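You operate a simulated robot arm through the tools that you are given. There is no shell and no other tool. Be economical: measure what you need, move in short steps, check, and stop when the job is done.

The job below is to be done with a simulated robot arm. You get a single attempt, and the scene is never put back.

## Task
Prime the pink cartridge in the dock with 2 presses of the priming key.
Fine: dock latch locked for the presses and free after; cartridge back where it stood; the others stay unprimed.

Only the result counts: the job must be done as asked and must still hold three seconds after the hand-in. Knocking over, shifting, dropping, spilling or breaking anything else fails it.

## Robot
A 5-joint arm with a two-finger parallel gripper, fixed in place. Base frame: the origin is at the foot of the arm, x ahead of it, y to its left, z up; the work surface is at about z = 0.003. Lengths are in m, angles in degrees, forces in N, time in s.
With the tool pointing down near the work surface it reaches from about 0.26 to 0.68 m from the base axis. Its first joint turns from -66.0 to 66.0 degrees. The tool tilts only in the upright plane through the base axis and itself; it spins freely about its own axis. Payload 2.9 kg.
The TCP is the grasp point between the finger pads, 0.03 m short of the fingertips. In the tool frame z runs along the fingers and y along their closing line. Largest opening 0.11 m; finger width 0.02, thickness 0.01; the body of the gripper, 0.048 by 0.112 m, starts 0.055 m behind the TCP.
Orientation is that of the tool frame in the base frame, as a unit quaternion [x, y, z, w]. With the fingers straight down and closing along the base's y, the tool's x points along the base's -x, its y along +y and its z along -z.

## Interface
- The arm moves only by the tool jog_arm. Its argument "motion" is a list of rows, each a list of 7 numbers: the shift along the base's x, y, z in units of 20 mm (1.0 is 20 mm), then the turn, a rotation vector about the base's x, y, z in units of 6 degrees (1.0 is 6 degrees), then the opening, from 0 (shut) to 1 (fully open). In form: [[tx, ty, tz, rx, ry, rz, grip], ...]. A call has 1 to 12 rows; each row shifts and turns the commanded pose from where the row before left it. A call with a number of a shift or a turn outside -1 to 1 is refused whole. A row lasts 0.2 s, in which the tool goes at most 0.05 m and 8.6 degrees; a call with a longer step from one row to the next is refused whole, and so is a gripper value outside its range. A pose out of reach is approached as far as the arm can. The call stops where the force on the tool passes 40 N (or 10 N more than at its start, if that is more) or the arm is blocked; 0.2 s more then pass. The fingers move at their own pace (about 0.108 m/s each) and stop on an object; they squeeze with about 34 N. The grip force told is the motor's: it shows also when the fingers shut on nothing. Time passes only in rows, and 0.2 s behind the last, so rows that do not move let the fingers close. It gives the time, the measured TCP pose, the force on the tool (base axes), the opening and the grip force at its end, in the units of the frame above (readings bear some noise), and new pictures: "show" is both (left out), scene, wrist or none.
- Cameras (640 x 400 px; columns grow to the right, rows downward): "scene" is fixed at [0.024, -0.4556, 0.628]; the picture's right is [0.90, -0.43, 0.00], its down [-0.19, -0.40, -0.90] and it looks along [0.39, 0.81, -0.44] (base axes); focal length 340 px, centre (320, 200). "wrist" rides on the gripper at [-0.036, 0, -0.057] in the tool frame; the picture's right is [0.00, -1.00, 0.00], its down [0.97, 0.00, -0.24] and it looks along [0.24, 0.00, 0.97] (tool axes); focal length 218 px, centre (320, 200). There is no depth. A picture from a camera that has moved, and an enlarged one, comes with that camera's place and axes in the base frame and with its lens. The place of the scene camera against the robot may be out by one fixed shift of up to 0.025 m in any direction.
- enlarge(camera, box): a new picture of the part [left, top, right, bottom] of that camera's present view, enlarged. The clock stands still meanwhile.
- hand_in(): hands the job in; it is judged then, once.

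Go step by step. Nothing tells you positions but the pictures and the camera data: compare them with the known pose of the tool, close in by small moves and look again before you grip or let go. The budget is 120 turns and 170 pictures, counting those below and the enlarged ones. Unless the task says otherwise, let go and move clear before handing in, and close with one line.

The tools are called after "Request:" as name(argument=value, ...) on one line, values as JSON. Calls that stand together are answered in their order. jog_arm: Moves the arm, as the interface text tells. Its arguments: {"type":"object","properties":{"motion":{"type":"array"},"show":{"type":"string","enum":["both","scene","wrist","none"]}},"required":["motion"]} The other tools are called the same way: enlarge (camera, box) takes an enlarged picture of a part of a camera's view; hand_in () hands the job in.

At the start:

```text
time_s: 0.0
tool_pos: [0.4157, 0.0763, 0.405]
tcp_rot: [0.001, 1.0, -0.001, 0.0]
force: [-0.1, 0.0, -0.3]
opening: 0.1102
grasp_force: 0.0
```

scene: 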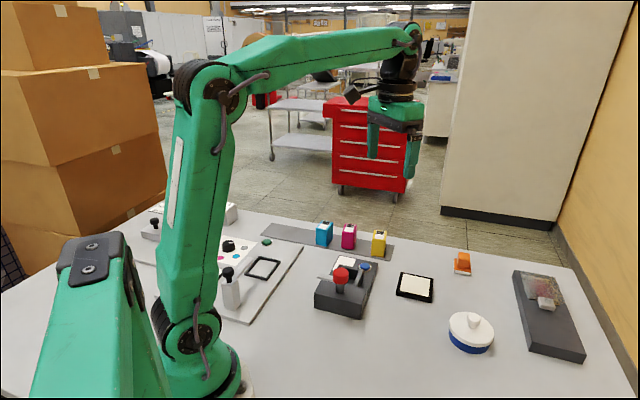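
wrist: 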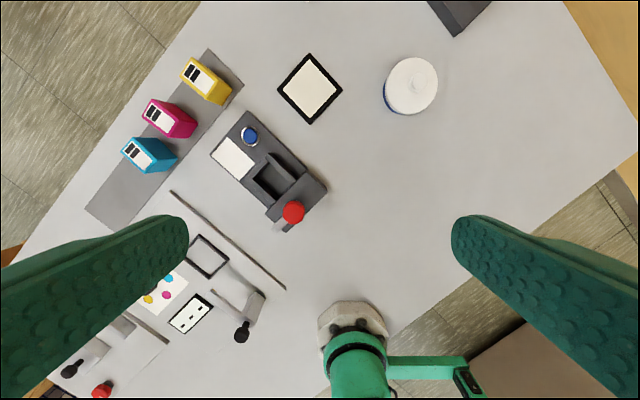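

I see three cartridges (cyan, pink, yellow) on a grey strip, and a dark dock with a blue button, a slot and a red knob. I'll look closer before moving.

Request:
enlarge(camera="scene", box=[240, 200, 440, 325])

Request:
enlarge(camera="wrist", box=[80, 40, 350, 240])

Request:
enlarge(camera="scene", box=[130, 195, 330, 320])

```text
3.20 times, centred on (340, 262) of scene
camera zoom: at [0.024, -0.4556, 0.628], right [0.9, -0.43, 0.0], down [-0.19, -0.4, -0.9], along [0.39, 0.81, -0.44], focal length 1087 px, centre (256, 0)
```

zoom: 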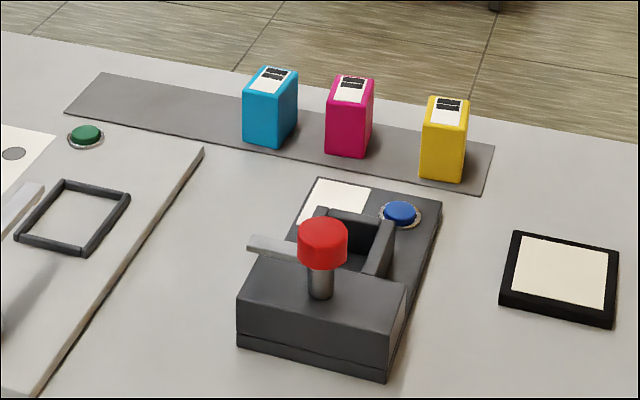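

```text
2.00 times, centred on (215, 140) of wrist
camera zoom: at [0.4522, 0.0754, 0.4613], right [0.0, -1.0, 0.0], down [-0.97, 0.0, 0.24], along [-0.24, 0.0, -0.97], focal length 436 px, centre (530, 320)
```

zoom: 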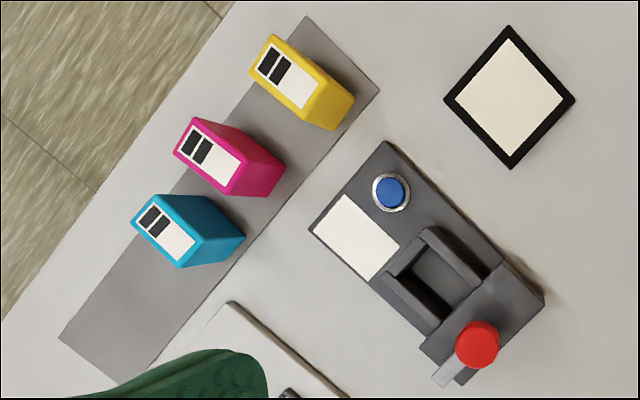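

```text
3.20 times, centred on (230, 258) of scene
camera zoom: at [0.024, -0.4556, 0.628], right [0.9, -0.43, 0.0], down [-0.19, -0.4, -0.9], along [0.39, 0.81, -0.44], focal length 1087 px, centre (608, 16)
```

zoom: 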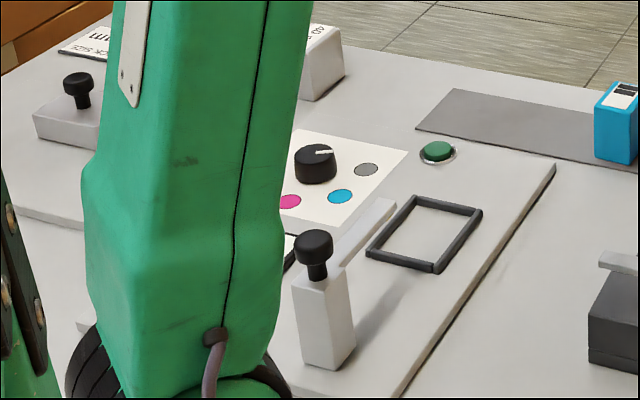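

The dock seems to be near (0.40, 0.17), the blue key near (0.47, 0.21), the red latch knob near (0.33, 0.13) and the pink cartridge near (0.50, 0.34). I'll go closer above the dock.

Request:
jog_arm(motion=[[0, 0.7, -0.8, 0, 0, 0, 1], [0, 0.7, -0.8, 0, 0, 0, 1], [0, 0.7, -0.8, 0, 0, 0, 1], [0, 0.7, -0.8, 0, 0, 0, 1], [0, 0.7, -0.8, 0, 0, 0, 1], [0, 0.7, -0.8, 0, 0, 0, 1]])

```text
time_s: 1.4
tool_pos: [0.4172, 0.1612, 0.3077]
tcp_rot: [0.0, 1.0, 0.0, 0.0]
force: [0.2, -0.4, 0.1]
opening: 0.1098
grasp_force: 0.0
camera wrist: at [0.4532, 0.1604, 0.3653], right [0.0, -1.0, 0.0], down [-0.97, 0.0, 0.24], along [-0.24, 0.0, -0.97], focal length 218 px, centre (320, 200)
```

scene: 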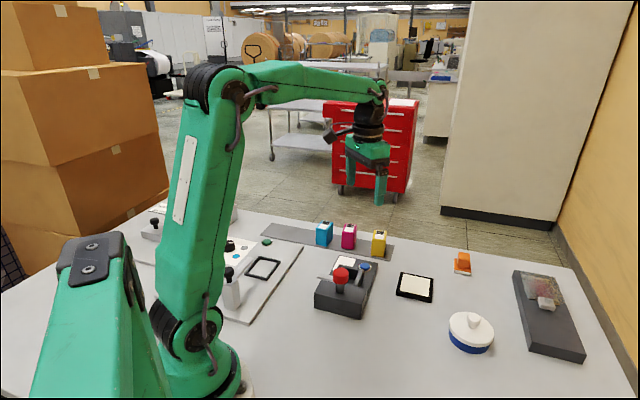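
wrist: 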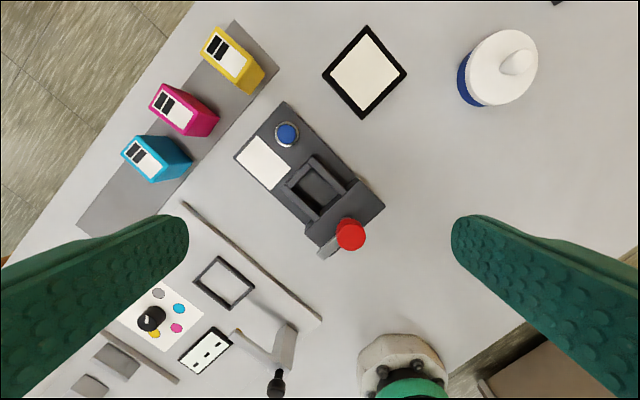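

Request:
enlarge(camera="wrist", box=[215, 90, 415, 265])

Request:
enlarge(camera="wrist", box=[60, 200, 330, 400])

Request:
enlarge(camera="scene", box=[305, 245, 385, 325])

```text
2.29 times, centred on (315, 178) of wrist
camera zoom: at [0.4532, 0.1604, 0.3653], right [0.0, -1.0, 0.0], down [-0.97, 0.0, 0.24], along [-0.24, 0.0, -0.97], focal length 499 px, centre (331, 251)
```

zoom: 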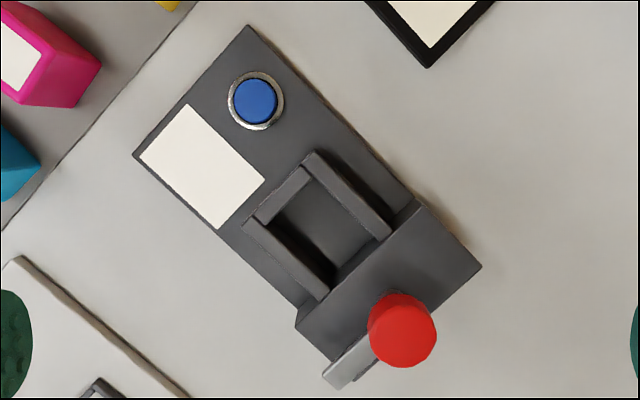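

```text
2.00 times, centred on (195, 300) of wrist
camera zoom: at [0.4532, 0.1604, 0.3653], right [0.0, -1.0, 0.0], down [-0.97, 0.0, 0.24], along [-0.24, 0.0, -0.97], focal length 436 px, centre (570, 0)
```

zoom: 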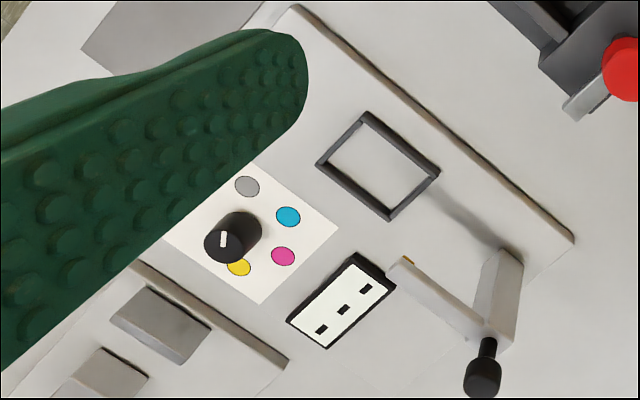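

```text
5.00 times, centred on (345, 285) of scene
camera zoom: at [0.024, -0.4556, 0.628], right [0.9, -0.43, 0.0], down [-0.19, -0.4, -0.9], along [0.39, 0.81, -0.44], focal length 1698 px, centre (195, -225)
```

zoom: 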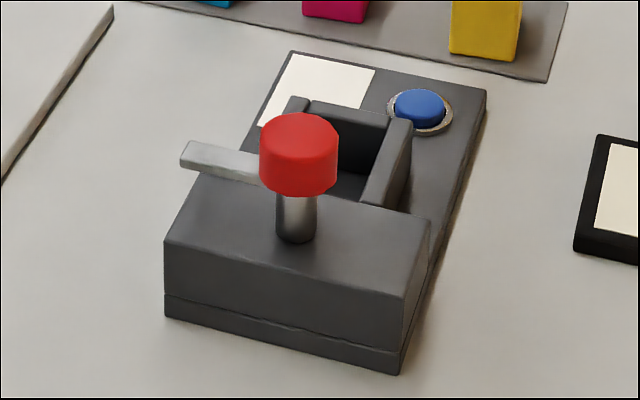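

The dock has a rotary latch: a red knob, top near (0.344, 0.12, 0.106), with a bar now swung aside. The slot runs along about 31° yaw, so I'll turn the gripper to that and look over the pink cartridge.

Request:
jog_arm(motion=[[0.4, 0.94, -0.32, 0, 0, 0.57, 1], [0.4, 0.94, -0.32, 0, 0, 0.57, 1], [0.4, 0.94, -0.32, 0, 0, 0.57, 1], [0.4, 0.94, -0.32, 0, 0, 0.57, 1], [0.4, 0.94, -0.32, 0, 0, 0.57, 1], [0.4, 0.94, -0.32, 0, 0, 0.57, 1], [0.4, 0.94, -0.32, 0, 0, 0.57, 1], [0.4, 0.94, -0.32, 0, 0, 0.57, 1], [0.4, 0.94, -0.32, 0, 0, 0.57, 1]])

```text
time_s: 3.4
tool_pos: [0.4904, 0.3288, 0.2499]
tcp_rot: [-0.266, 0.964, -0.001, 0.0]
force: [0.0, -0.5, -0.8]
opening: 0.1102
grasp_force: 0.0
camera wrist: at [0.5215, 0.3472, 0.3075], right [0.51, -0.86, 0.0], down [-0.83, -0.5, 0.24], along [-0.21, -0.12, -0.97], focal length 218 px, centre (320, 200)
```

scene: 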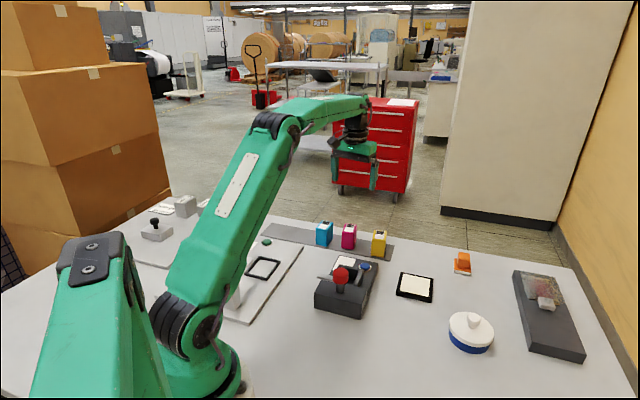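
wrist: 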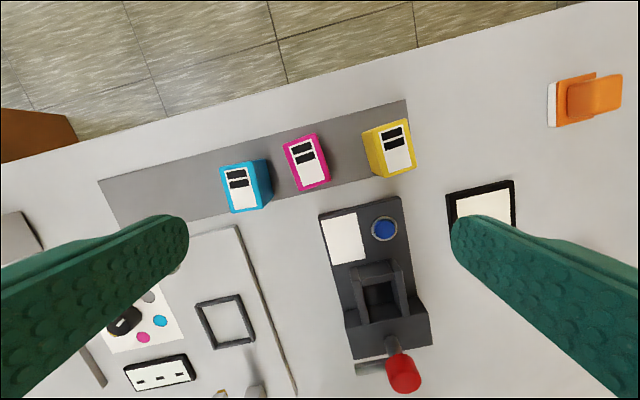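

Request:
enlarge(camera="wrist", box=[200, 100, 440, 250])

Request:
enlarge(camera="wrist", box=[300, 180, 460, 400])

Request:
enlarge(camera="scene", box=[310, 215, 400, 271])

```text
2.67 times, centred on (320, 175) of wrist
camera zoom: at [0.5215, 0.3472, 0.3075], right [0.51, -0.86, 0.0], down [-0.83, -0.5, 0.24], along [-0.21, -0.12, -0.97], focal length 582 px, centre (320, 267)
```

zoom: 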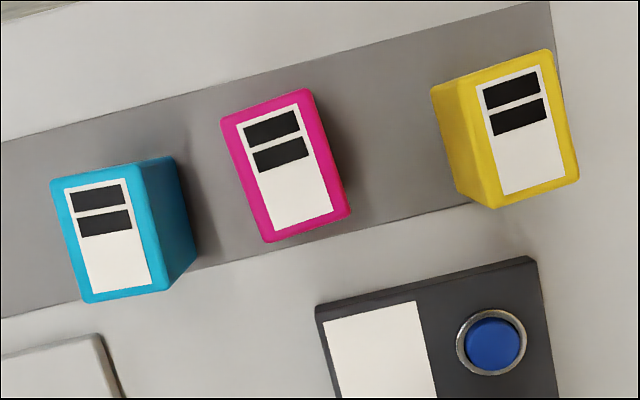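

```text
1.82 times, centred on (380, 290) of wrist
camera zoom: at [0.5215, 0.3472, 0.3075], right [0.51, -0.86, 0.0], down [-0.83, -0.5, 0.24], along [-0.21, -0.12, -0.97], focal length 397 px, centre (211, 36)
```

zoom: 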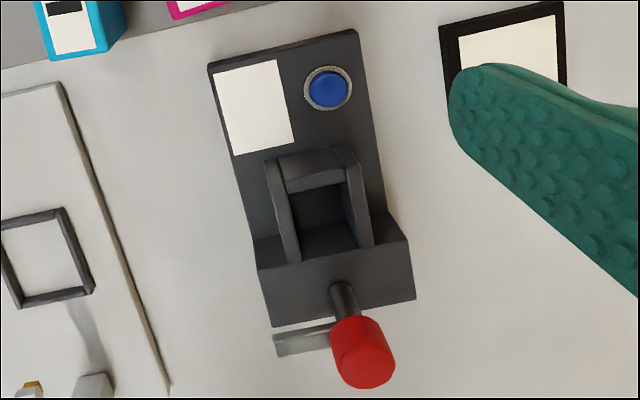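

```text
7.11 times, centred on (355, 243) of scene
camera zoom: at [0.024, -0.4556, 0.628], right [0.9, -0.43, 0.0], down [-0.19, -0.4, -0.9], along [0.39, 0.81, -0.44], focal length 2415 px, centre (71, -106)
```

zoom: 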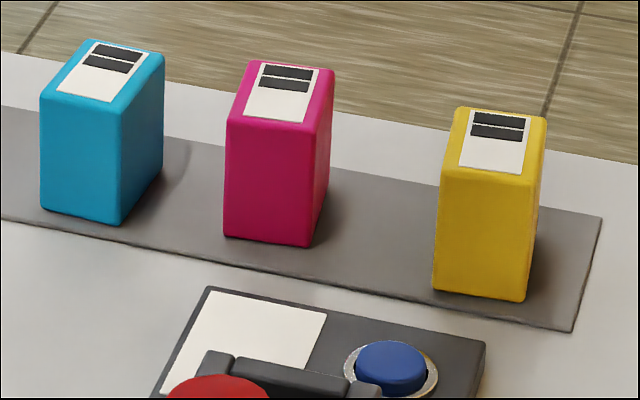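

Pink top centre is about (0.4995, 0.350), top z ≈ 0.065, yaw ≈ 50°, 0.038 × 0.054 in size. The dock yaw works out nearer 45°, so I'll look straight down on the slot.

Request:
jog_arm(motion=[[-0.6, -0.96, -0.37, 0, 0, 0.29, 1], [-0.6, -0.96, -0.37, 0, 0, 0.29, 1], [-0.6, -0.96, -0.37, 0, 0, 0.29, 1], [-0.6, -0.96, -0.37, 0, 0, 0.29, 1], [-0.6, -0.96, -0.37, 0, 0, 0.29, 1], [-0.6, -0.96, -0.37, 0, 0, 0.29, 1], [-0.6, -0.96, -0.37, 0, 0, 0.29, 1], [-0.6, -0.96, -0.37, 0, 0, 0.29, 1], [0, 0, 0, 0, 0, 0, 1]], show="wrist")

Request:
enlarge(camera="wrist", box=[200, 80, 440, 300])

```text
time_s: 5.4
tool_pos: [0.3915, 0.1739, 0.1907]
tcp_rot: [-0.38, 0.925, 0.0, 0.0]
force: [-0.5, 0.4, -0.4]
opening: 0.11
grasp_force: 0.0
camera wrist: at [0.4171, 0.1992, 0.2471], right [0.7, -0.71, 0.0], down [-0.69, -0.68, 0.24], along [-0.17, -0.17, -0.97], focal length 218 px, centre (320, 200)
```

wrist: 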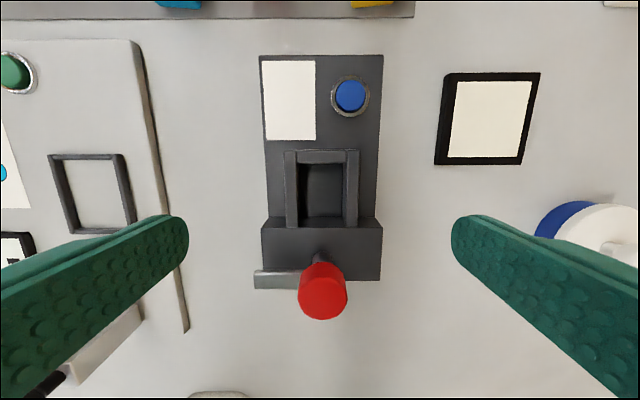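

```text
1.82 times, centred on (320, 190) of wrist
camera zoom: at [0.4171, 0.1992, 0.2471], right [0.7, -0.71, 0.0], down [-0.69, -0.68, 0.24], along [-0.17, -0.17, -0.97], focal length 397 px, centre (320, 218)
```

zoom: 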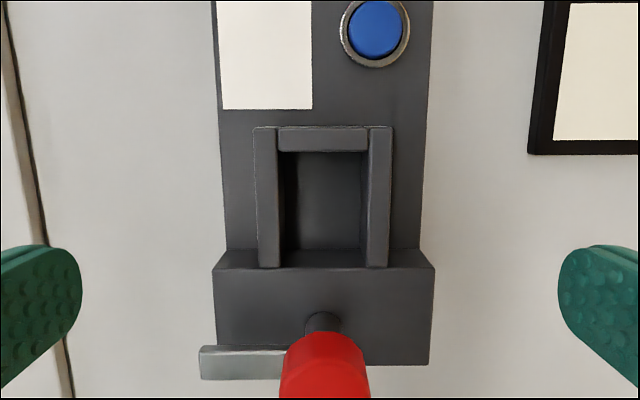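

The slot lies along 45° yaw, centred near (0.385, 0.165). Now over the pink cartridge at yaw 50° with a narrower opening, to check alignment before going down.

Request:
jog_arm(motion=[[0.54, 0.88, -0.2, 0, 0, 0.089, 0.64], [0.54, 0.88, -0.2, 0, 0, 0.089, 0.64], [0.54, 0.88, -0.2, 0, 0, 0.089, 0.64], [0.54, 0.88, -0.2, 0, 0, 0.089, 0.64], [0.54, 0.88, -0.2, 0, 0, 0.089, 0.64], [0.54, 0.88, -0.2, 0, 0, 0.089, 0.64], [0.54, 0.88, -0.2, 0, 0, 0.089, 0.64], [0.54, 0.88, -0.2, 0, 0, 0.089, 0.64], [0.54, 0.88, -0.2, 0, 0, 0.089, 0.64], [0.54, 0.88, -0.2, 0, 0, 0.089, 0.64], [0, 0, 0, 0, 0, 0, 0.64]])

Request:
enlarge(camera="wrist", box=[200, 100, 440, 250])

```text
time_s: 7.8
tool_pos: [0.5007, 0.3518, 0.1513]
tcp_rot: [-0.422, 0.906, 0.0, 0.0]
force: [0.6, 0.4, 0.1]
opening: 0.0703
grasp_force: 0.1
camera wrist: at [0.524, 0.3789, 0.2083], right [0.77, -0.64, 0.0], down [-0.62, -0.74, 0.24], along [-0.15, -0.18, -0.97], focal length 218 px, centre (320, 200)
```

scene: 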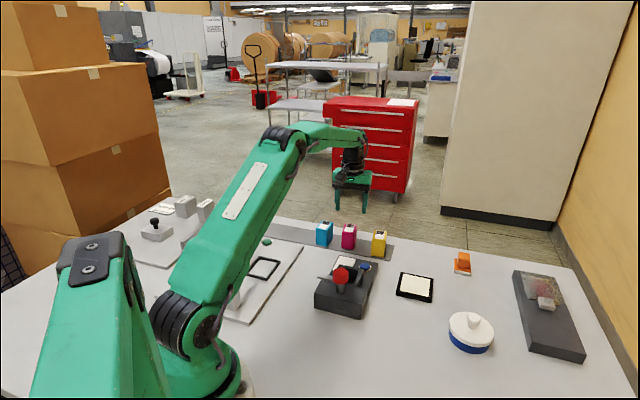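
wrist: 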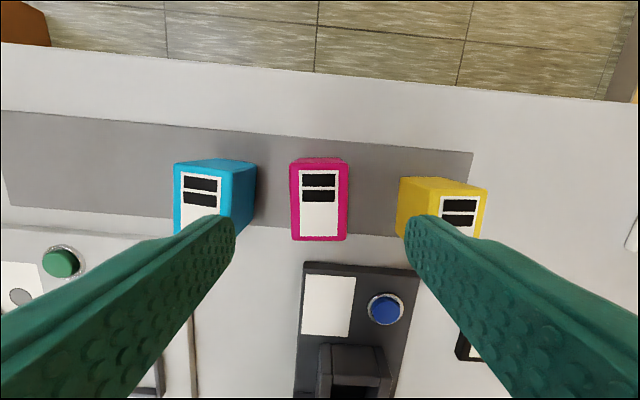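

```text
2.67 times, centred on (320, 175) of wrist
camera zoom: at [0.524, 0.3789, 0.2083], right [0.77, -0.64, 0.0], down [-0.62, -0.74, 0.24], along [-0.15, -0.18, -0.97], focal length 582 px, centre (320, 267)
```

zoom: 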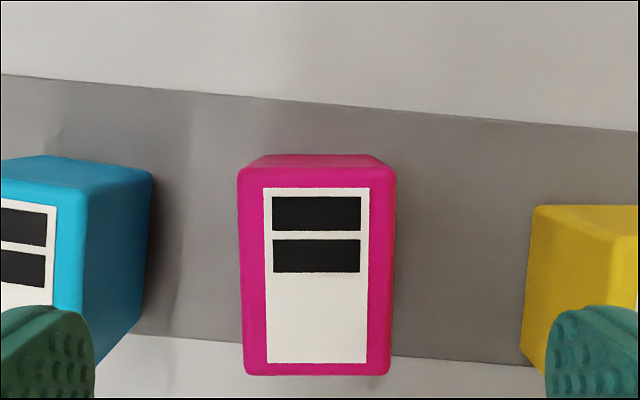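

Alignment is good: the cartridge is centred laterally and about 2 mm nearer than the TCP. I'll go down so the tips overlap its top part by about 25 mm.

Request:
jog_arm(motion=[[-0.07, -0.085, -0.8, 0, 0, 0, 0.64], [0, 0, -0.8, 0, 0, 0, 0.64], [0, 0, -0.8, 0, 0, 0, 0.64], [0, 0, -0.8, 0, 0, 0, 0.64], [0, 0, -0.8, 0, 0, 0, 0.64], [0, 0, 0, 0, 0, 0, 0.64]])

Request:
enlarge(camera="scene", box=[300, 190, 410, 270])

```text
time_s: 9.2
tool_pos: [0.499, 0.3499, 0.0721]
tcp_rot: [-0.423, 0.906, 0.0, 0.0]
force: [0.1, 0.7, 0.2]
opening: 0.0705
grasp_force: 0.0
camera wrist: at [0.5235, 0.3775, 0.1282], right [0.77, -0.64, 0.0], down [-0.62, -0.74, 0.24], along [-0.15, -0.18, -0.97], focal length 218 px, centre (320, 200)
```

scene: 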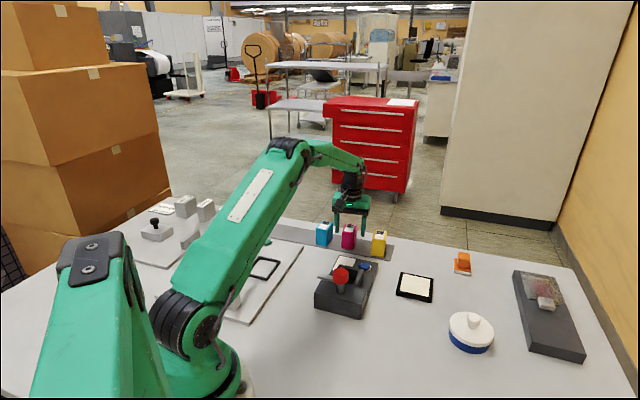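
wrist: 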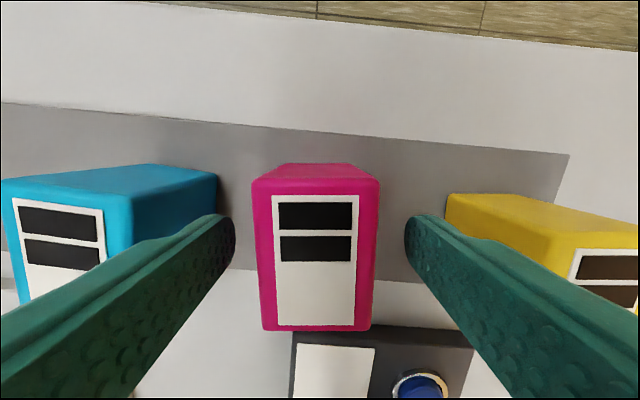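

```text
5.00 times, centred on (355, 230) of scene
camera zoom: at [0.024, -0.4556, 0.628], right [0.9, -0.43, 0.0], down [-0.19, -0.4, -0.9], along [0.39, 0.81, -0.44], focal length 1698 px, centre (145, 50)
```

zoom: 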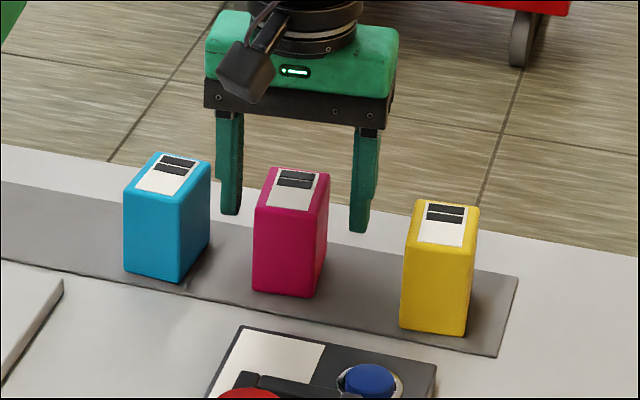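

The fingers flank the pink cartridge evenly, top z ≈ 0.062. I go 3 mm lower and close.

Request:
jog_arm(motion=[[0, 0, -0.15, 0, 0, 0, 0.64], [0, 0, 0, 0, 0, 0, 0.45], [0, 0, 0, 0, 0, 0, 0.38], [0, 0, 0, 0, 0, 0, 0.3], [0, 0, 0, 0, 0, 0, 0.0], [0, 0, 0, 0, 0, 0, 0]], show="wrist")

```text
time_s: 10.6
tool_pos: [0.5005, 0.3503, 0.0687]
tcp_rot: [-0.423, 0.906, 0.0, 0.001]
force: [-0.2, 0.3, 0.2]
opening: 0.0395
grasp_force: 34.0
camera wrist: at [0.5233, 0.377, 0.1251], right [0.77, -0.64, 0.0], down [-0.62, -0.74, 0.24], along [-0.15, -0.18, -0.97], focal length 218 px, centre (320, 200)
```

wrist: 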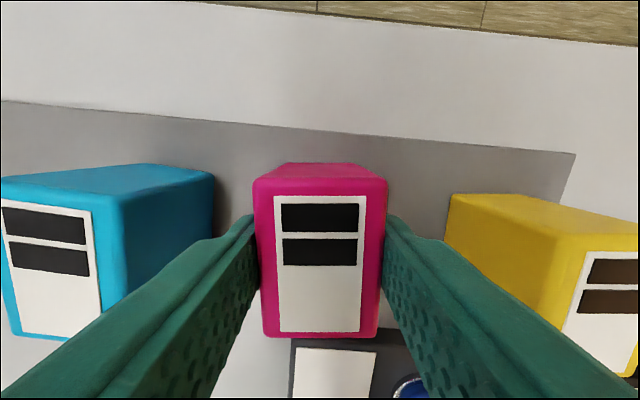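

Gripped (opening 0.0395). I lift and carry it above the slot, turning to 45°.

Request:
jog_arm(motion=[[0, 0, 0.9, 0, 0, 0, 0], [0, 0, 0.9, 0, 0, 0, 0], [0, 0, 0.9, 0, 0, 0, 0], [0, 0, 0.9, 0, 0, 0, 0]], show="none")

Request:
jog_arm(motion=[[-0.565, -0.917, 0, 0, 0, -0.086, 0], [-0.565, -0.917, 0, 0, 0, -0.086, 0], [-0.565, -0.917, 0, 0, 0, -0.086, 0], [-0.565, -0.917, 0, 0, 0, -0.086, 0], [-0.565, -0.917, 0, 0, 0, -0.086, 0], [-0.565, -0.917, 0, 0, 0, -0.086, 0], [-0.565, -0.917, 0, 0, 0, -0.086, 0], [-0.565, -0.917, 0, 0, 0, -0.086, 0], [-0.565, -0.917, 0, 0, 0, -0.086, 0], [-0.565, -0.917, 0, 0, 0, -0.086, 0], [0, 0, 0, 0, 0, 0, 0]])

Request:
enlarge(camera="scene", box=[290, 200, 410, 325])

```text
time_s: 11.6
tool_pos: [0.4992, 0.3508, 0.1403]
tcp_rot: [-0.423, 0.906, 0.0, 0.0]
force: [-0.7, -0.1, -1.1]
opening: 0.0394
grasp_force: 34.2
```

```text
time_s: 14.0
tool_pos: [0.3861, 0.1656, 0.1411]
tcp_rot: [-0.381, 0.925, 0.0, 0.001]
force: [-0.8, 0.4, -2.1]
opening: 0.0394
grasp_force: 33.9
camera wrist: at [0.4124, 0.1915, 0.1971], right [0.7, -0.71, 0.0], down [-0.69, -0.68, 0.24], along [-0.17, -0.17, -0.97], focal length 218 px, centre (320, 200)
```

scene: 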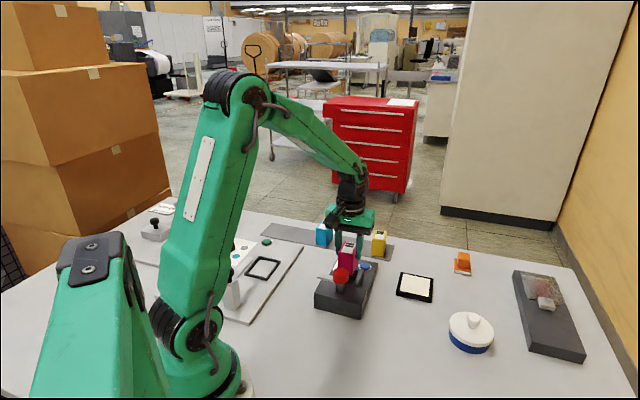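
wrist: 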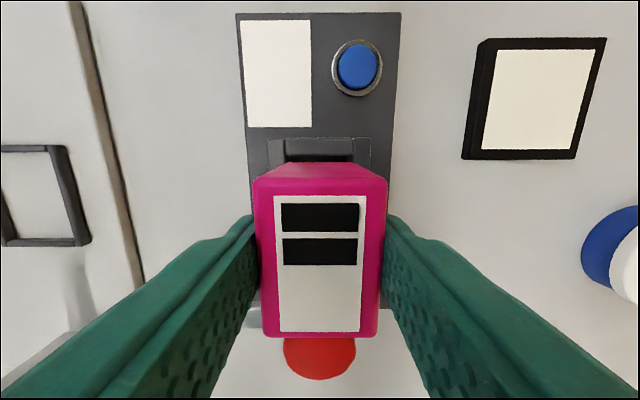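

```text
3.20 times, centred on (350, 262) of scene
camera zoom: at [0.024, -0.4556, 0.628], right [0.9, -0.43, 0.0], down [-0.19, -0.4, -0.9], along [0.39, 0.81, -0.44], focal length 1087 px, centre (224, 0)
```

zoom: 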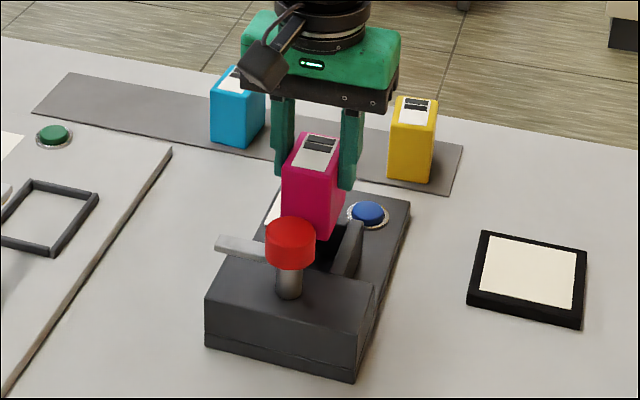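

Request:
enlarge(camera="wrist", box=[240, 120, 400, 220])

```text
4.00 times, centred on (320, 170) of wrist
camera zoom: at [0.4124, 0.1915, 0.1971], right [0.7, -0.71, 0.0], down [-0.69, -0.68, 0.24], along [-0.17, -0.17, -0.97], focal length 873 px, centre (320, 320)
```

zoom: 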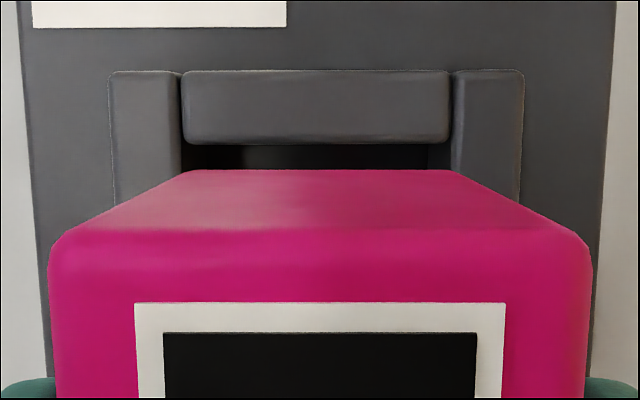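

The cartridge lines up with the slot with 2–4 mm of room all round. I'll lower it gently.

Request:
jog_arm(motion=[[-0.06, -0.01, -0.5, 0, 0, 0, 0], [0, 0, -0.5, 0, 0, 0, 0], [0, 0, -0.5, 0, 0, 0, 0], [0, 0, -0.4, 0, 0, 0, 0], [0, 0, -0.3, 0, 0, 0, 0]])

Request:
enlarge(camera="scene", box=[300, 220, 400, 325])

```text
time_s: 15.2
tool_pos: [0.3833, 0.1657, 0.0969]
tcp_rot: [-0.381, 0.924, 0.001, 0.0]
force: [1.0, 0.3, -1.0]
opening: 0.0394
grasp_force: 34.1
camera wrist: at [0.4102, 0.1913, 0.1535], right [0.7, -0.71, 0.0], down [-0.69, -0.68, 0.24], along [-0.17, -0.17, -0.97], focal length 218 px, centre (320, 200)
```

scene: 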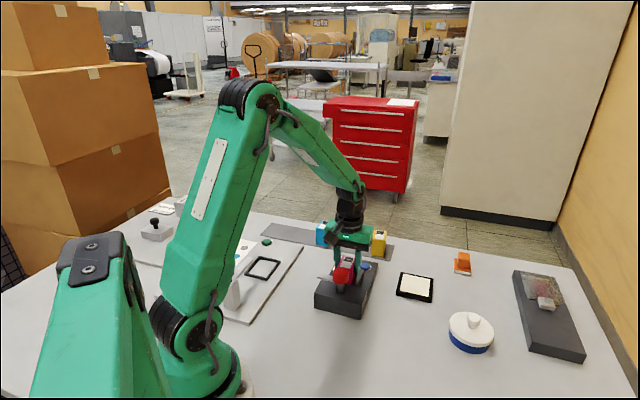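
wrist: 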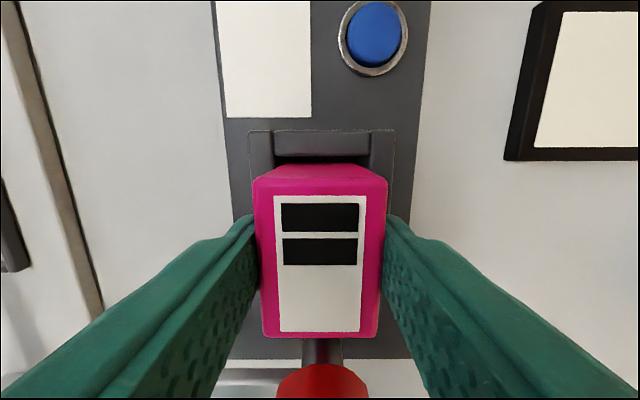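

```text
3.81 times, centred on (350, 272) of scene
camera zoom: at [0.024, -0.4556, 0.628], right [0.9, -0.43, 0.0], down [-0.19, -0.4, -0.9], along [0.39, 0.81, -0.44], focal length 1294 px, centre (206, -76)
```

zoom: 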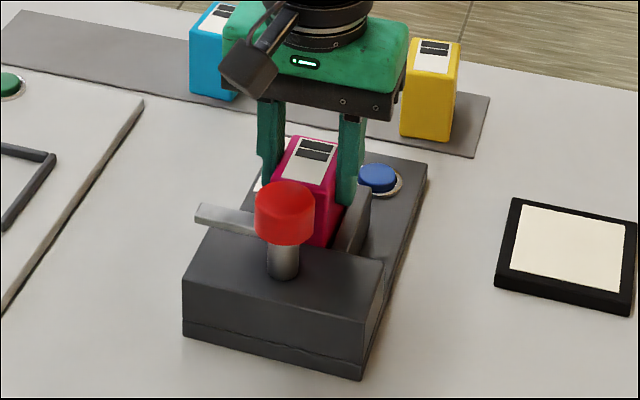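

It's entering the slot cleanly. I go on down in small steps until it seats.

Request:
jog_arm(motion=[[0, 0, -0.2, 0, 0, 0, 0], [0, 0, -0.2, 0, 0, 0, 0], [0, 0, -0.1, 0, 0, 0, 0]], show="none")

Request:
enlarge(camera="wrist", box=[230, 100, 410, 240])

Request:
enlarge(camera="scene", box=[310, 225, 390, 325])

```text
time_s: 16.0
tool_pos: [0.3845, 0.1646, 0.087]
tcp_rot: [-0.381, 0.925, 0.0, -0.001]
force: [-0.1, 0.0, -0.5]
opening: 0.0395
grasp_force: 34.1
```

```text
2.86 times, centred on (320, 170) of wrist
camera zoom: at [0.4108, 0.1905, 0.1435], right [0.7, -0.71, 0.0], down [-0.69, -0.68, 0.24], along [-0.17, -0.17, -0.97], focal length 624 px, centre (320, 286)
```

zoom: 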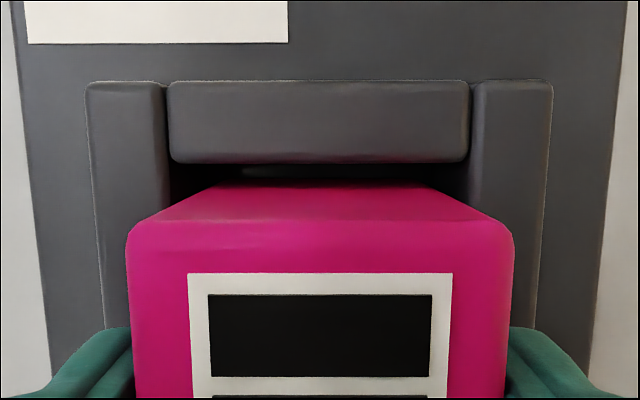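

```text
4.00 times, centred on (350, 275) of scene
camera zoom: at [0.024, -0.4556, 0.628], right [0.9, -0.43, 0.0], down [-0.19, -0.4, -0.9], along [0.39, 0.81, -0.44], focal length 1358 px, centre (200, -100)
```

zoom: 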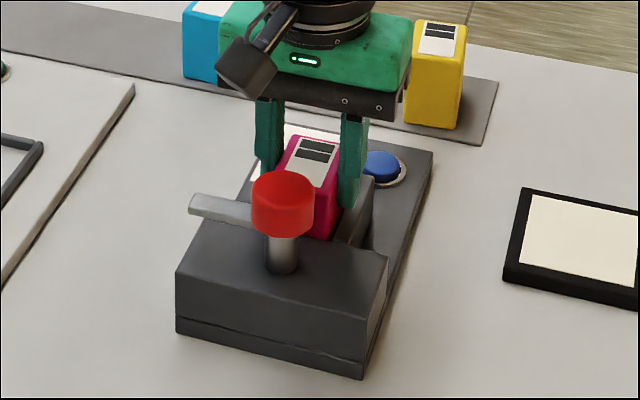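

Request:
jog_arm(motion=[[0, 0, -0.08, 0, 0, 0, 0], [0, 0, -0.08, 0, 0, 0, 0]], show="none")

Request:
jog_arm(motion=[[0, 0, -0.05, 0, 0, 0, 0]], show="none")

```text
time_s: 16.6
tool_pos: [0.3856, 0.1667, 0.0837]
tcp_rot: [-0.382, 0.924, 0.001, 0.0]
force: [0.1, -1.5, -1.7]
opening: 0.0395
grasp_force: 34.3
```

```text
time_s: 17.0
tool_pos: [0.3851, 0.1668, 0.0828]
tcp_rot: [-0.381, 0.924, 0.0, 0.001]
force: [0.5, -0.6, -1.2]
opening: 0.0394
grasp_force: 34.4
```

No contact yet; one more millimetre at a time.

Request:
jog_arm(motion=[[0, 0, -0.06, 0, 0, 0, 0]], show="none")

Request:
jog_arm(motion=[[0, 0, -0.06, 0, 0, 0, 0]], show="wrist")

Request:
enlarge(camera="scene", box=[310, 225, 390, 325])

```text
time_s: 17.4
tool_pos: [0.384, 0.1668, 0.0814]
tcp_rot: [-0.381, 0.925, 0.0, 0.0]
force: [-0.2, 0.3, -2.1]
opening: 0.0396
grasp_force: 34.0
```

```text
time_s: 17.8
tool_pos: [0.3859, 0.1666, 0.0796]
tcp_rot: [-0.381, 0.925, 0.0, 0.0]
force: [0.5, 0.5, -2.1]
opening: 0.0392
grasp_force: 33.4
camera wrist: at [0.4116, 0.1917, 0.137], right [0.7, -0.71, 0.0], down [-0.69, -0.68, 0.24], along [-0.17, -0.17, -0.97], focal length 218 px, centre (320, 200)
```

wrist: 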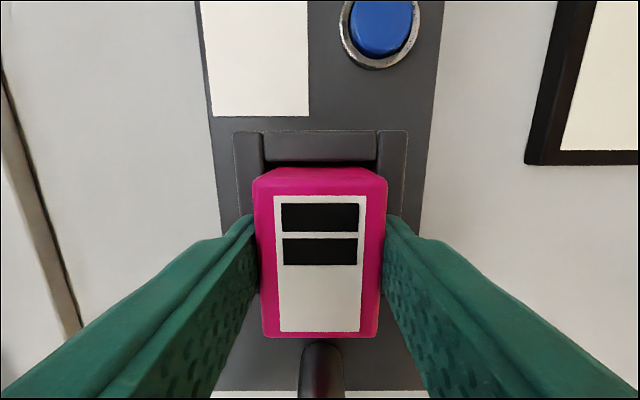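

```text
4.00 times, centred on (350, 275) of scene
camera zoom: at [0.024, -0.4556, 0.628], right [0.9, -0.43, 0.0], down [-0.19, -0.4, -0.9], along [0.39, 0.81, -0.44], focal length 1358 px, centre (200, -100)
```

zoom: 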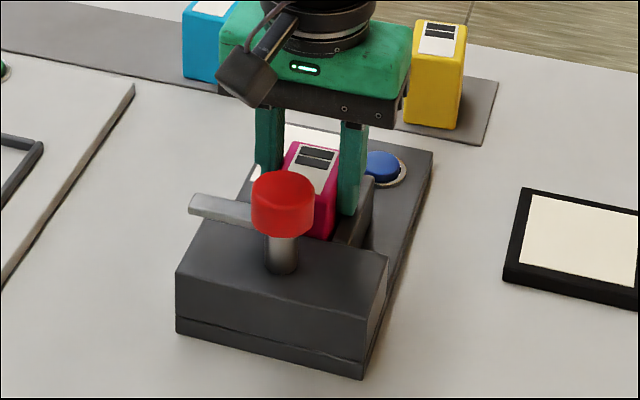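

Request:
jog_arm(motion=[[0, 0, -0.06, 0, 0, 0, 0]], show="none")

Request:
jog_arm(motion=[[0, 0, -0.06, 0, 0, 0, 0]], show="none")

Request:
jog_arm(motion=[[0, 0, -0.06, 0, 0, 0, 0]], show="none")

```text
time_s: 18.2
tool_pos: [0.3848, 0.1658, 0.0797]
tcp_rot: [-0.381, 0.924, 0.0, 0.002]
force: [-1.3, -1.8, 18.7]
opening: 0.0395
grasp_force: 34.3
```

```text
time_s: 18.7
tool_pos: [0.3858, 0.1669, 0.0802]
tcp_rot: [-0.38, 0.925, 0.0, 0.002]
force: [-1.0, 0.4, 4.1]
opening: 0.0394
grasp_force: 34.2
stopped in row 1: the force on the tool passed its limit (the readings are from after the stop); the commanded pose is now the measured one
```

```text
time_s: 19.1
tool_pos: [0.3854, 0.1673, 0.0806]
tcp_rot: [-0.38, 0.925, -0.001, 0.002]
force: [-9.2, -6.4, 30.7]
opening: 0.0394
grasp_force: 33.9
```

Contact at TCP z ≈ 0.080. I relieve the force a little, open, and rise to look.

Request:
jog_arm(motion=[[0, 0, 0.08, 0, 0, 0, 0], [0, 0, 0, 0, 0, 0, 0.4], [0, 0, 0, 0, 0, 0, 0.5], [0, 0, 0, 0, 0, 0, 0.55]], show="wrist")

```text
time_s: 20.1
tool_pos: [0.3869, 0.1675, 0.0811]
tcp_rot: [-0.381, 0.925, 0.001, 0.001]
force: [2.2, 0.0, 3.1]
opening: 0.0598
grasp_force: 0.1
camera wrist: at [0.4118, 0.1921, 0.1369], right [0.7, -0.71, 0.0], down [-0.69, -0.68, 0.24], along [-0.17, -0.17, -0.97], focal length 218 px, centre (320, 200)
```

wrist: 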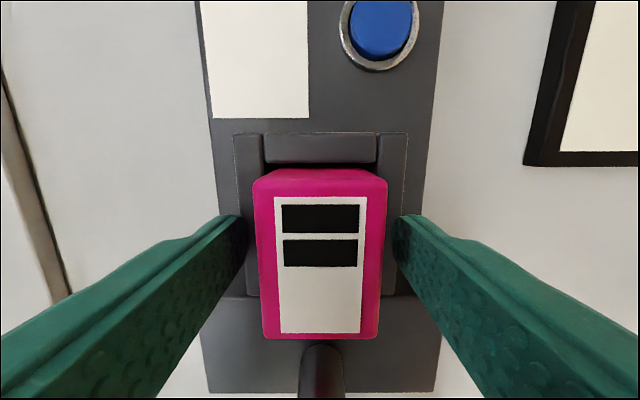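

The cartridge stayed put, so it was seated. I rise straight up and look.

Request:
jog_arm(motion=[[0, 0, 0.6, 0, 0, 0, 0.55], [0, 0, 0.9, 0, 0, 0, 0.55], [0, 0, 0.9, 0, 0, 0, 0.6], [0, 0, 0.9, 0, 0, 0, 0.7], [0, 0, 0.9, 0, 0, 0, 0.7], [0, 0, 0.9, 0, 0, 0, 0.7]])

Request:
enlarge(camera="wrist", box=[220, 100, 420, 300])

Request:
enlarge(camera="scene", box=[305, 225, 395, 325])

```text
time_s: 21.5
tool_pos: [0.3859, 0.1639, 0.1828]
tcp_rot: [-0.379, 0.925, 0.001, 0.001]
force: [0.3, -1.2, -1.1]
opening: 0.0768
grasp_force: 0.1
camera wrist: at [0.412, 0.189, 0.2394], right [0.7, -0.71, 0.0], down [-0.69, -0.68, 0.24], along [-0.17, -0.17, -0.97], focal length 218 px, centre (320, 200)
```

scene: 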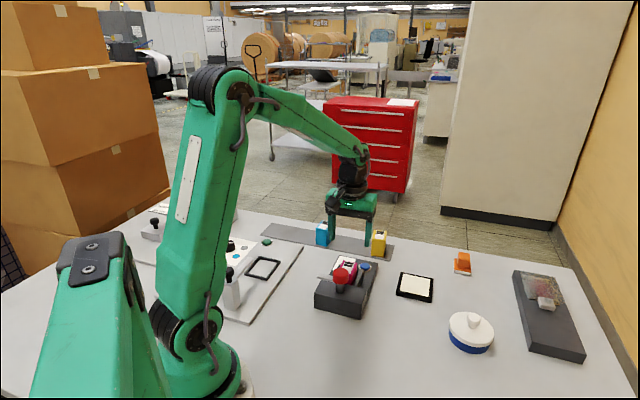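
wrist: 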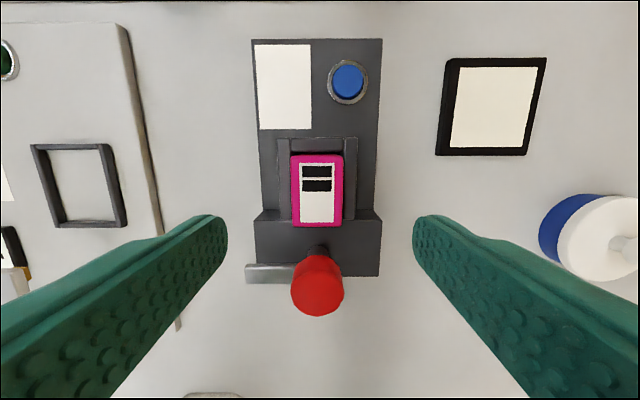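

```text
2.00 times, centred on (320, 200) of wrist
camera zoom: at [0.412, 0.189, 0.2394], right [0.7, -0.71, 0.0], down [-0.69, -0.68, 0.24], along [-0.17, -0.17, -0.97], focal length 436 px, centre (320, 200)
```

zoom: 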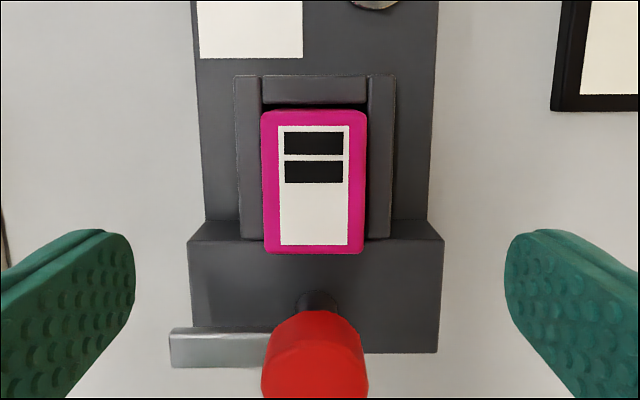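

```text
4.00 times, centred on (350, 275) of scene
camera zoom: at [0.024, -0.4556, 0.628], right [0.9, -0.43, 0.0], down [-0.19, -0.4, -0.9], along [0.39, 0.81, -0.44], focal length 1358 px, centre (200, -100)
```

zoom: 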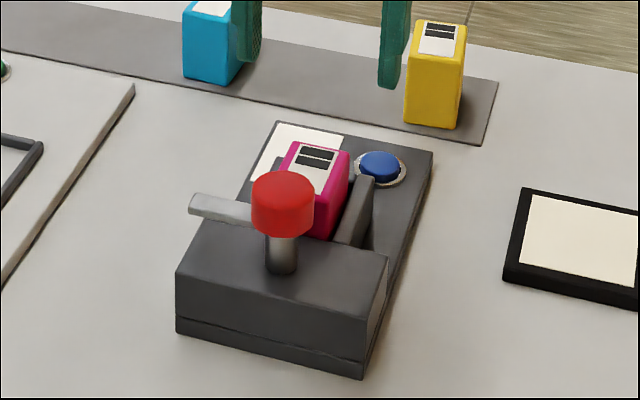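

The pink cartridge is seated. Now the latch: I'll go above the knob with the gripper turned +90°, so the fingers close across the bar's direction.

Request:
jog_arm(motion=[[-0.2, -0.2, 0, 0, 0, 1, 0.6], [-0.2, -0.2, 0, 0, 0, 1, 0.6], [-0.2, -0.2, 0, 0, 0, 1, 0.6], [-0.2, -0.2, 0, 0, 0, 1, 0.6], [-0.2, -0.2, 0, 0, 0, 1, 0.6], [-0.2, -0.2, 0, 0, 0, 1, 0.6], [-0.2, -0.2, 0, 0, 0, 1, 0.6], [-0.2, -0.2, 0, 0, 0, 1, 0.6], [-0.2, -0.2, 0, 0, 0, 1, 0.6], [-0.2, -0.3, 0, 0, 0, 1, 0.6]], show="none")

Request:
jog_arm(motion=[[0, 0, 0, 0, 0, 1, 0.6], [0, 0, 0, 0, 0, 1, 0.6], [0, 0, 0, 0, 0, 1, 0.6], [0, 0, 0, 0, 0, 1, 0.6], [0, 0, 0, 0, 0, 1, 0.6], [0, 0, 0, 0, 0, 0, 0.6]])

Request:
enlarge(camera="wrist", box=[220, 100, 420, 300])

```text
time_s: 23.7
tool_pos: [0.3466, 0.1238, 0.1826]
tcp_rot: [0.793, -0.61, 0.001, 0.0]
force: [0.6, 0.5, -0.3]
opening: 0.0661
grasp_force: 0.1
```

```text
time_s: 25.1
tool_pos: [0.3463, 0.1248, 0.184]
tcp_rot: [0.923, -0.384, 0.0, 0.0]
force: [-0.1, 0.0, 0.0]
opening: 0.066
grasp_force: 0.0
camera wrist: at [0.321, 0.1502, 0.2396], right [0.71, 0.7, 0.0], down [0.68, -0.69, 0.24], along [0.17, -0.17, -0.97], focal length 218 px, centre (320, 200)
```

scene: 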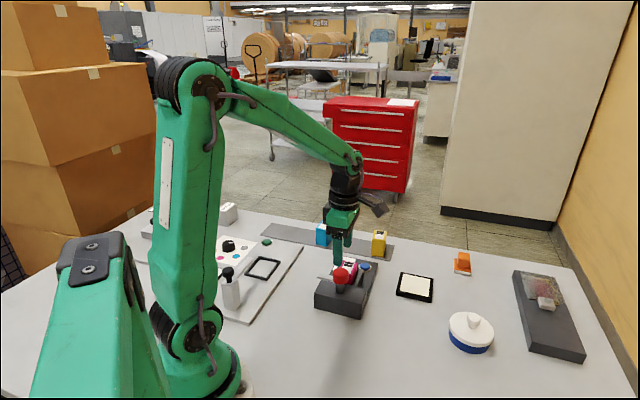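
wrist: 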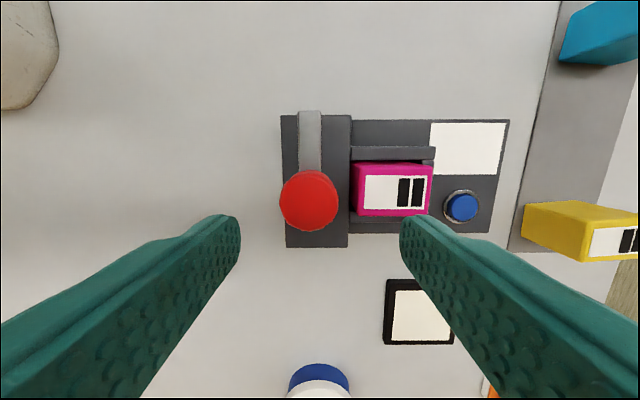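

```text
2.00 times, centred on (320, 200) of wrist
camera zoom: at [0.321, 0.1502, 0.2396], right [0.71, 0.7, 0.0], down [0.68, -0.69, 0.24], along [0.17, -0.17, -0.97], focal length 436 px, centre (320, 200)
```

zoom: 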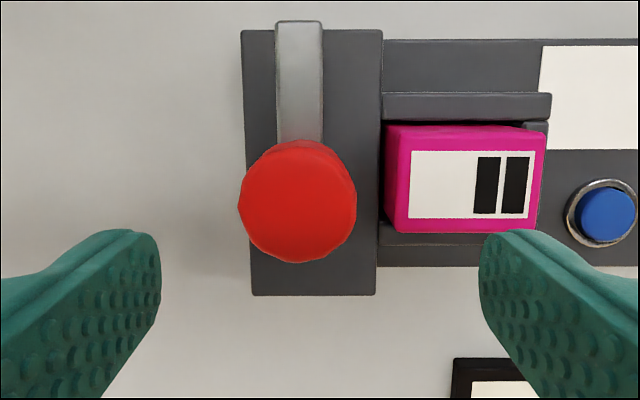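

The knob is about 7 mm off toward the base. I correct and go lower to look again.

Request:
jog_arm(motion=[[-0.16, -0.1, -0.5, 0, 0, 0, 0.6], [-0.16, -0.09, -0.5, 0, 0, 0, 0.6], [0, 0, -0.7, 0, 0, 0, 0.6], [0, 0, 0, 0, 0, 0, 0.6]], show="wrist")

Request:
enlarge(camera="wrist", box=[220, 100, 420, 300])

Request:
enlarge(camera="scene", box=[300, 200, 400, 325])

```text
time_s: 26.1
tool_pos: [0.3398, 0.1208, 0.1485]
tcp_rot: [0.923, -0.385, 0.0, 0.0]
force: [0.4, -0.5, -0.1]
opening: 0.0657
grasp_force: 0.1
camera wrist: at [0.3142, 0.1462, 0.2038], right [0.71, 0.7, 0.0], down [0.68, -0.69, 0.24], along [0.17, -0.17, -0.97], focal length 218 px, centre (320, 200)
```

wrist: 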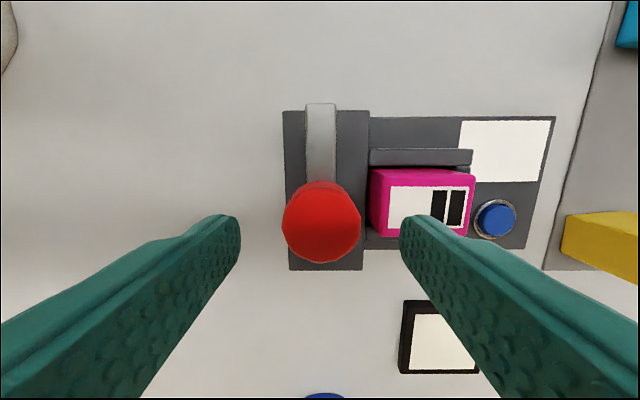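

```text
2.00 times, centred on (320, 200) of wrist
camera zoom: at [0.3142, 0.1462, 0.2038], right [0.71, 0.7, 0.0], down [0.68, -0.69, 0.24], along [0.17, -0.17, -0.97], focal length 436 px, centre (320, 200)
```

zoom: 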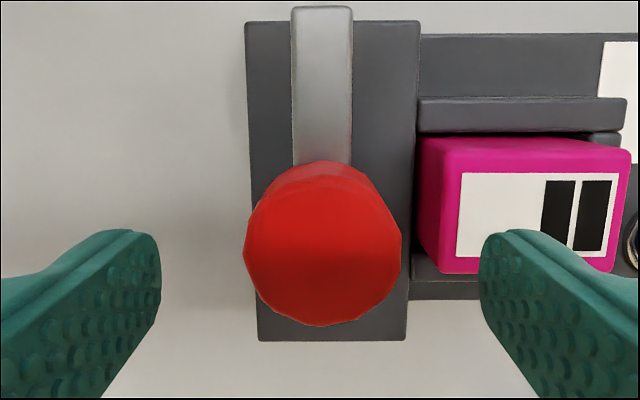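

```text
3.20 times, centred on (350, 262) of scene
camera zoom: at [0.024, -0.4556, 0.628], right [0.9, -0.43, 0.0], down [-0.19, -0.4, -0.9], along [0.39, 0.81, -0.44], focal length 1087 px, centre (224, 0)
```

zoom: 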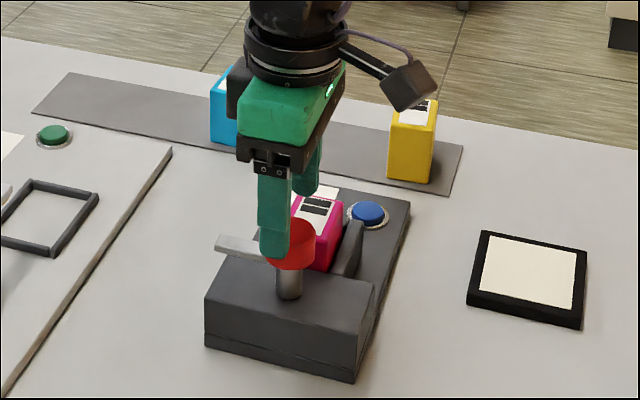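

The knob is now centred to within 2 mm. I go down around it and close.

Request:
jog_arm(motion=[[-0.07, 0.07, -0.4, 0, 0, 0, 0.6], [0, 0, -0.5, 0, 0, 0, 0.6], [0, 0, -0.5, 0, 0, 0, 0.6], [0, 0, 0, 0, 0, 0, 0.6]])

Request:
enlarge(camera="scene", box=[300, 220, 400, 325])

```text
time_s: 27.1
tool_pos: [0.3358, 0.1232, 0.1198]
tcp_rot: [0.923, -0.385, 0.0, 0.0]
force: [-0.4, 0.2, 0.1]
opening: 0.0659
grasp_force: 0.1
camera wrist: at [0.3125, 0.1479, 0.177], right [0.71, 0.7, 0.0], down [0.68, -0.69, 0.24], along [0.17, -0.17, -0.97], focal length 218 px, centre (320, 200)
```

scene: 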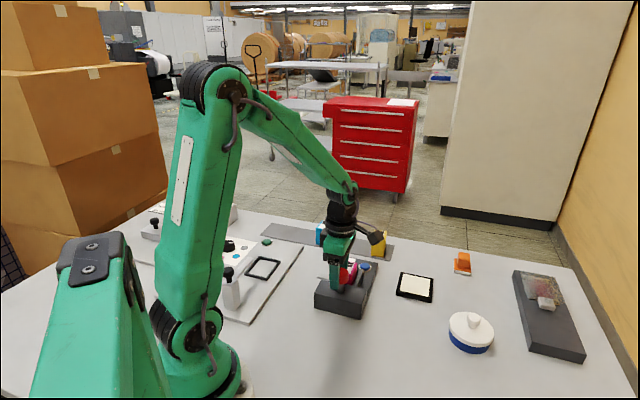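
wrist: 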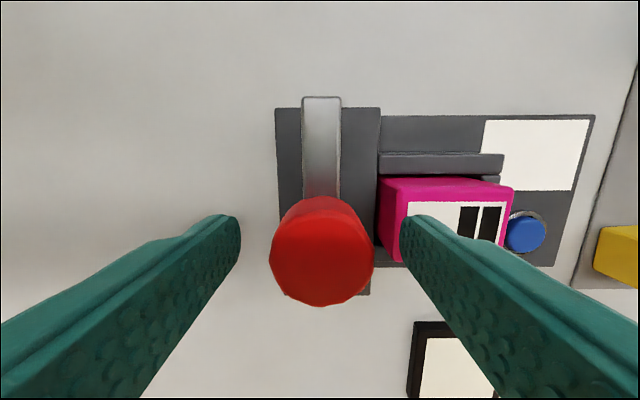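

```text
3.81 times, centred on (350, 272) of scene
camera zoom: at [0.024, -0.4556, 0.628], right [0.9, -0.43, 0.0], down [-0.19, -0.4, -0.9], along [0.39, 0.81, -0.44], focal length 1294 px, centre (206, -76)
```

zoom: 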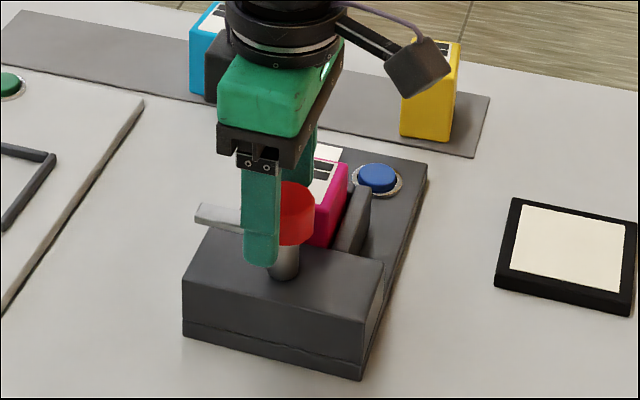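

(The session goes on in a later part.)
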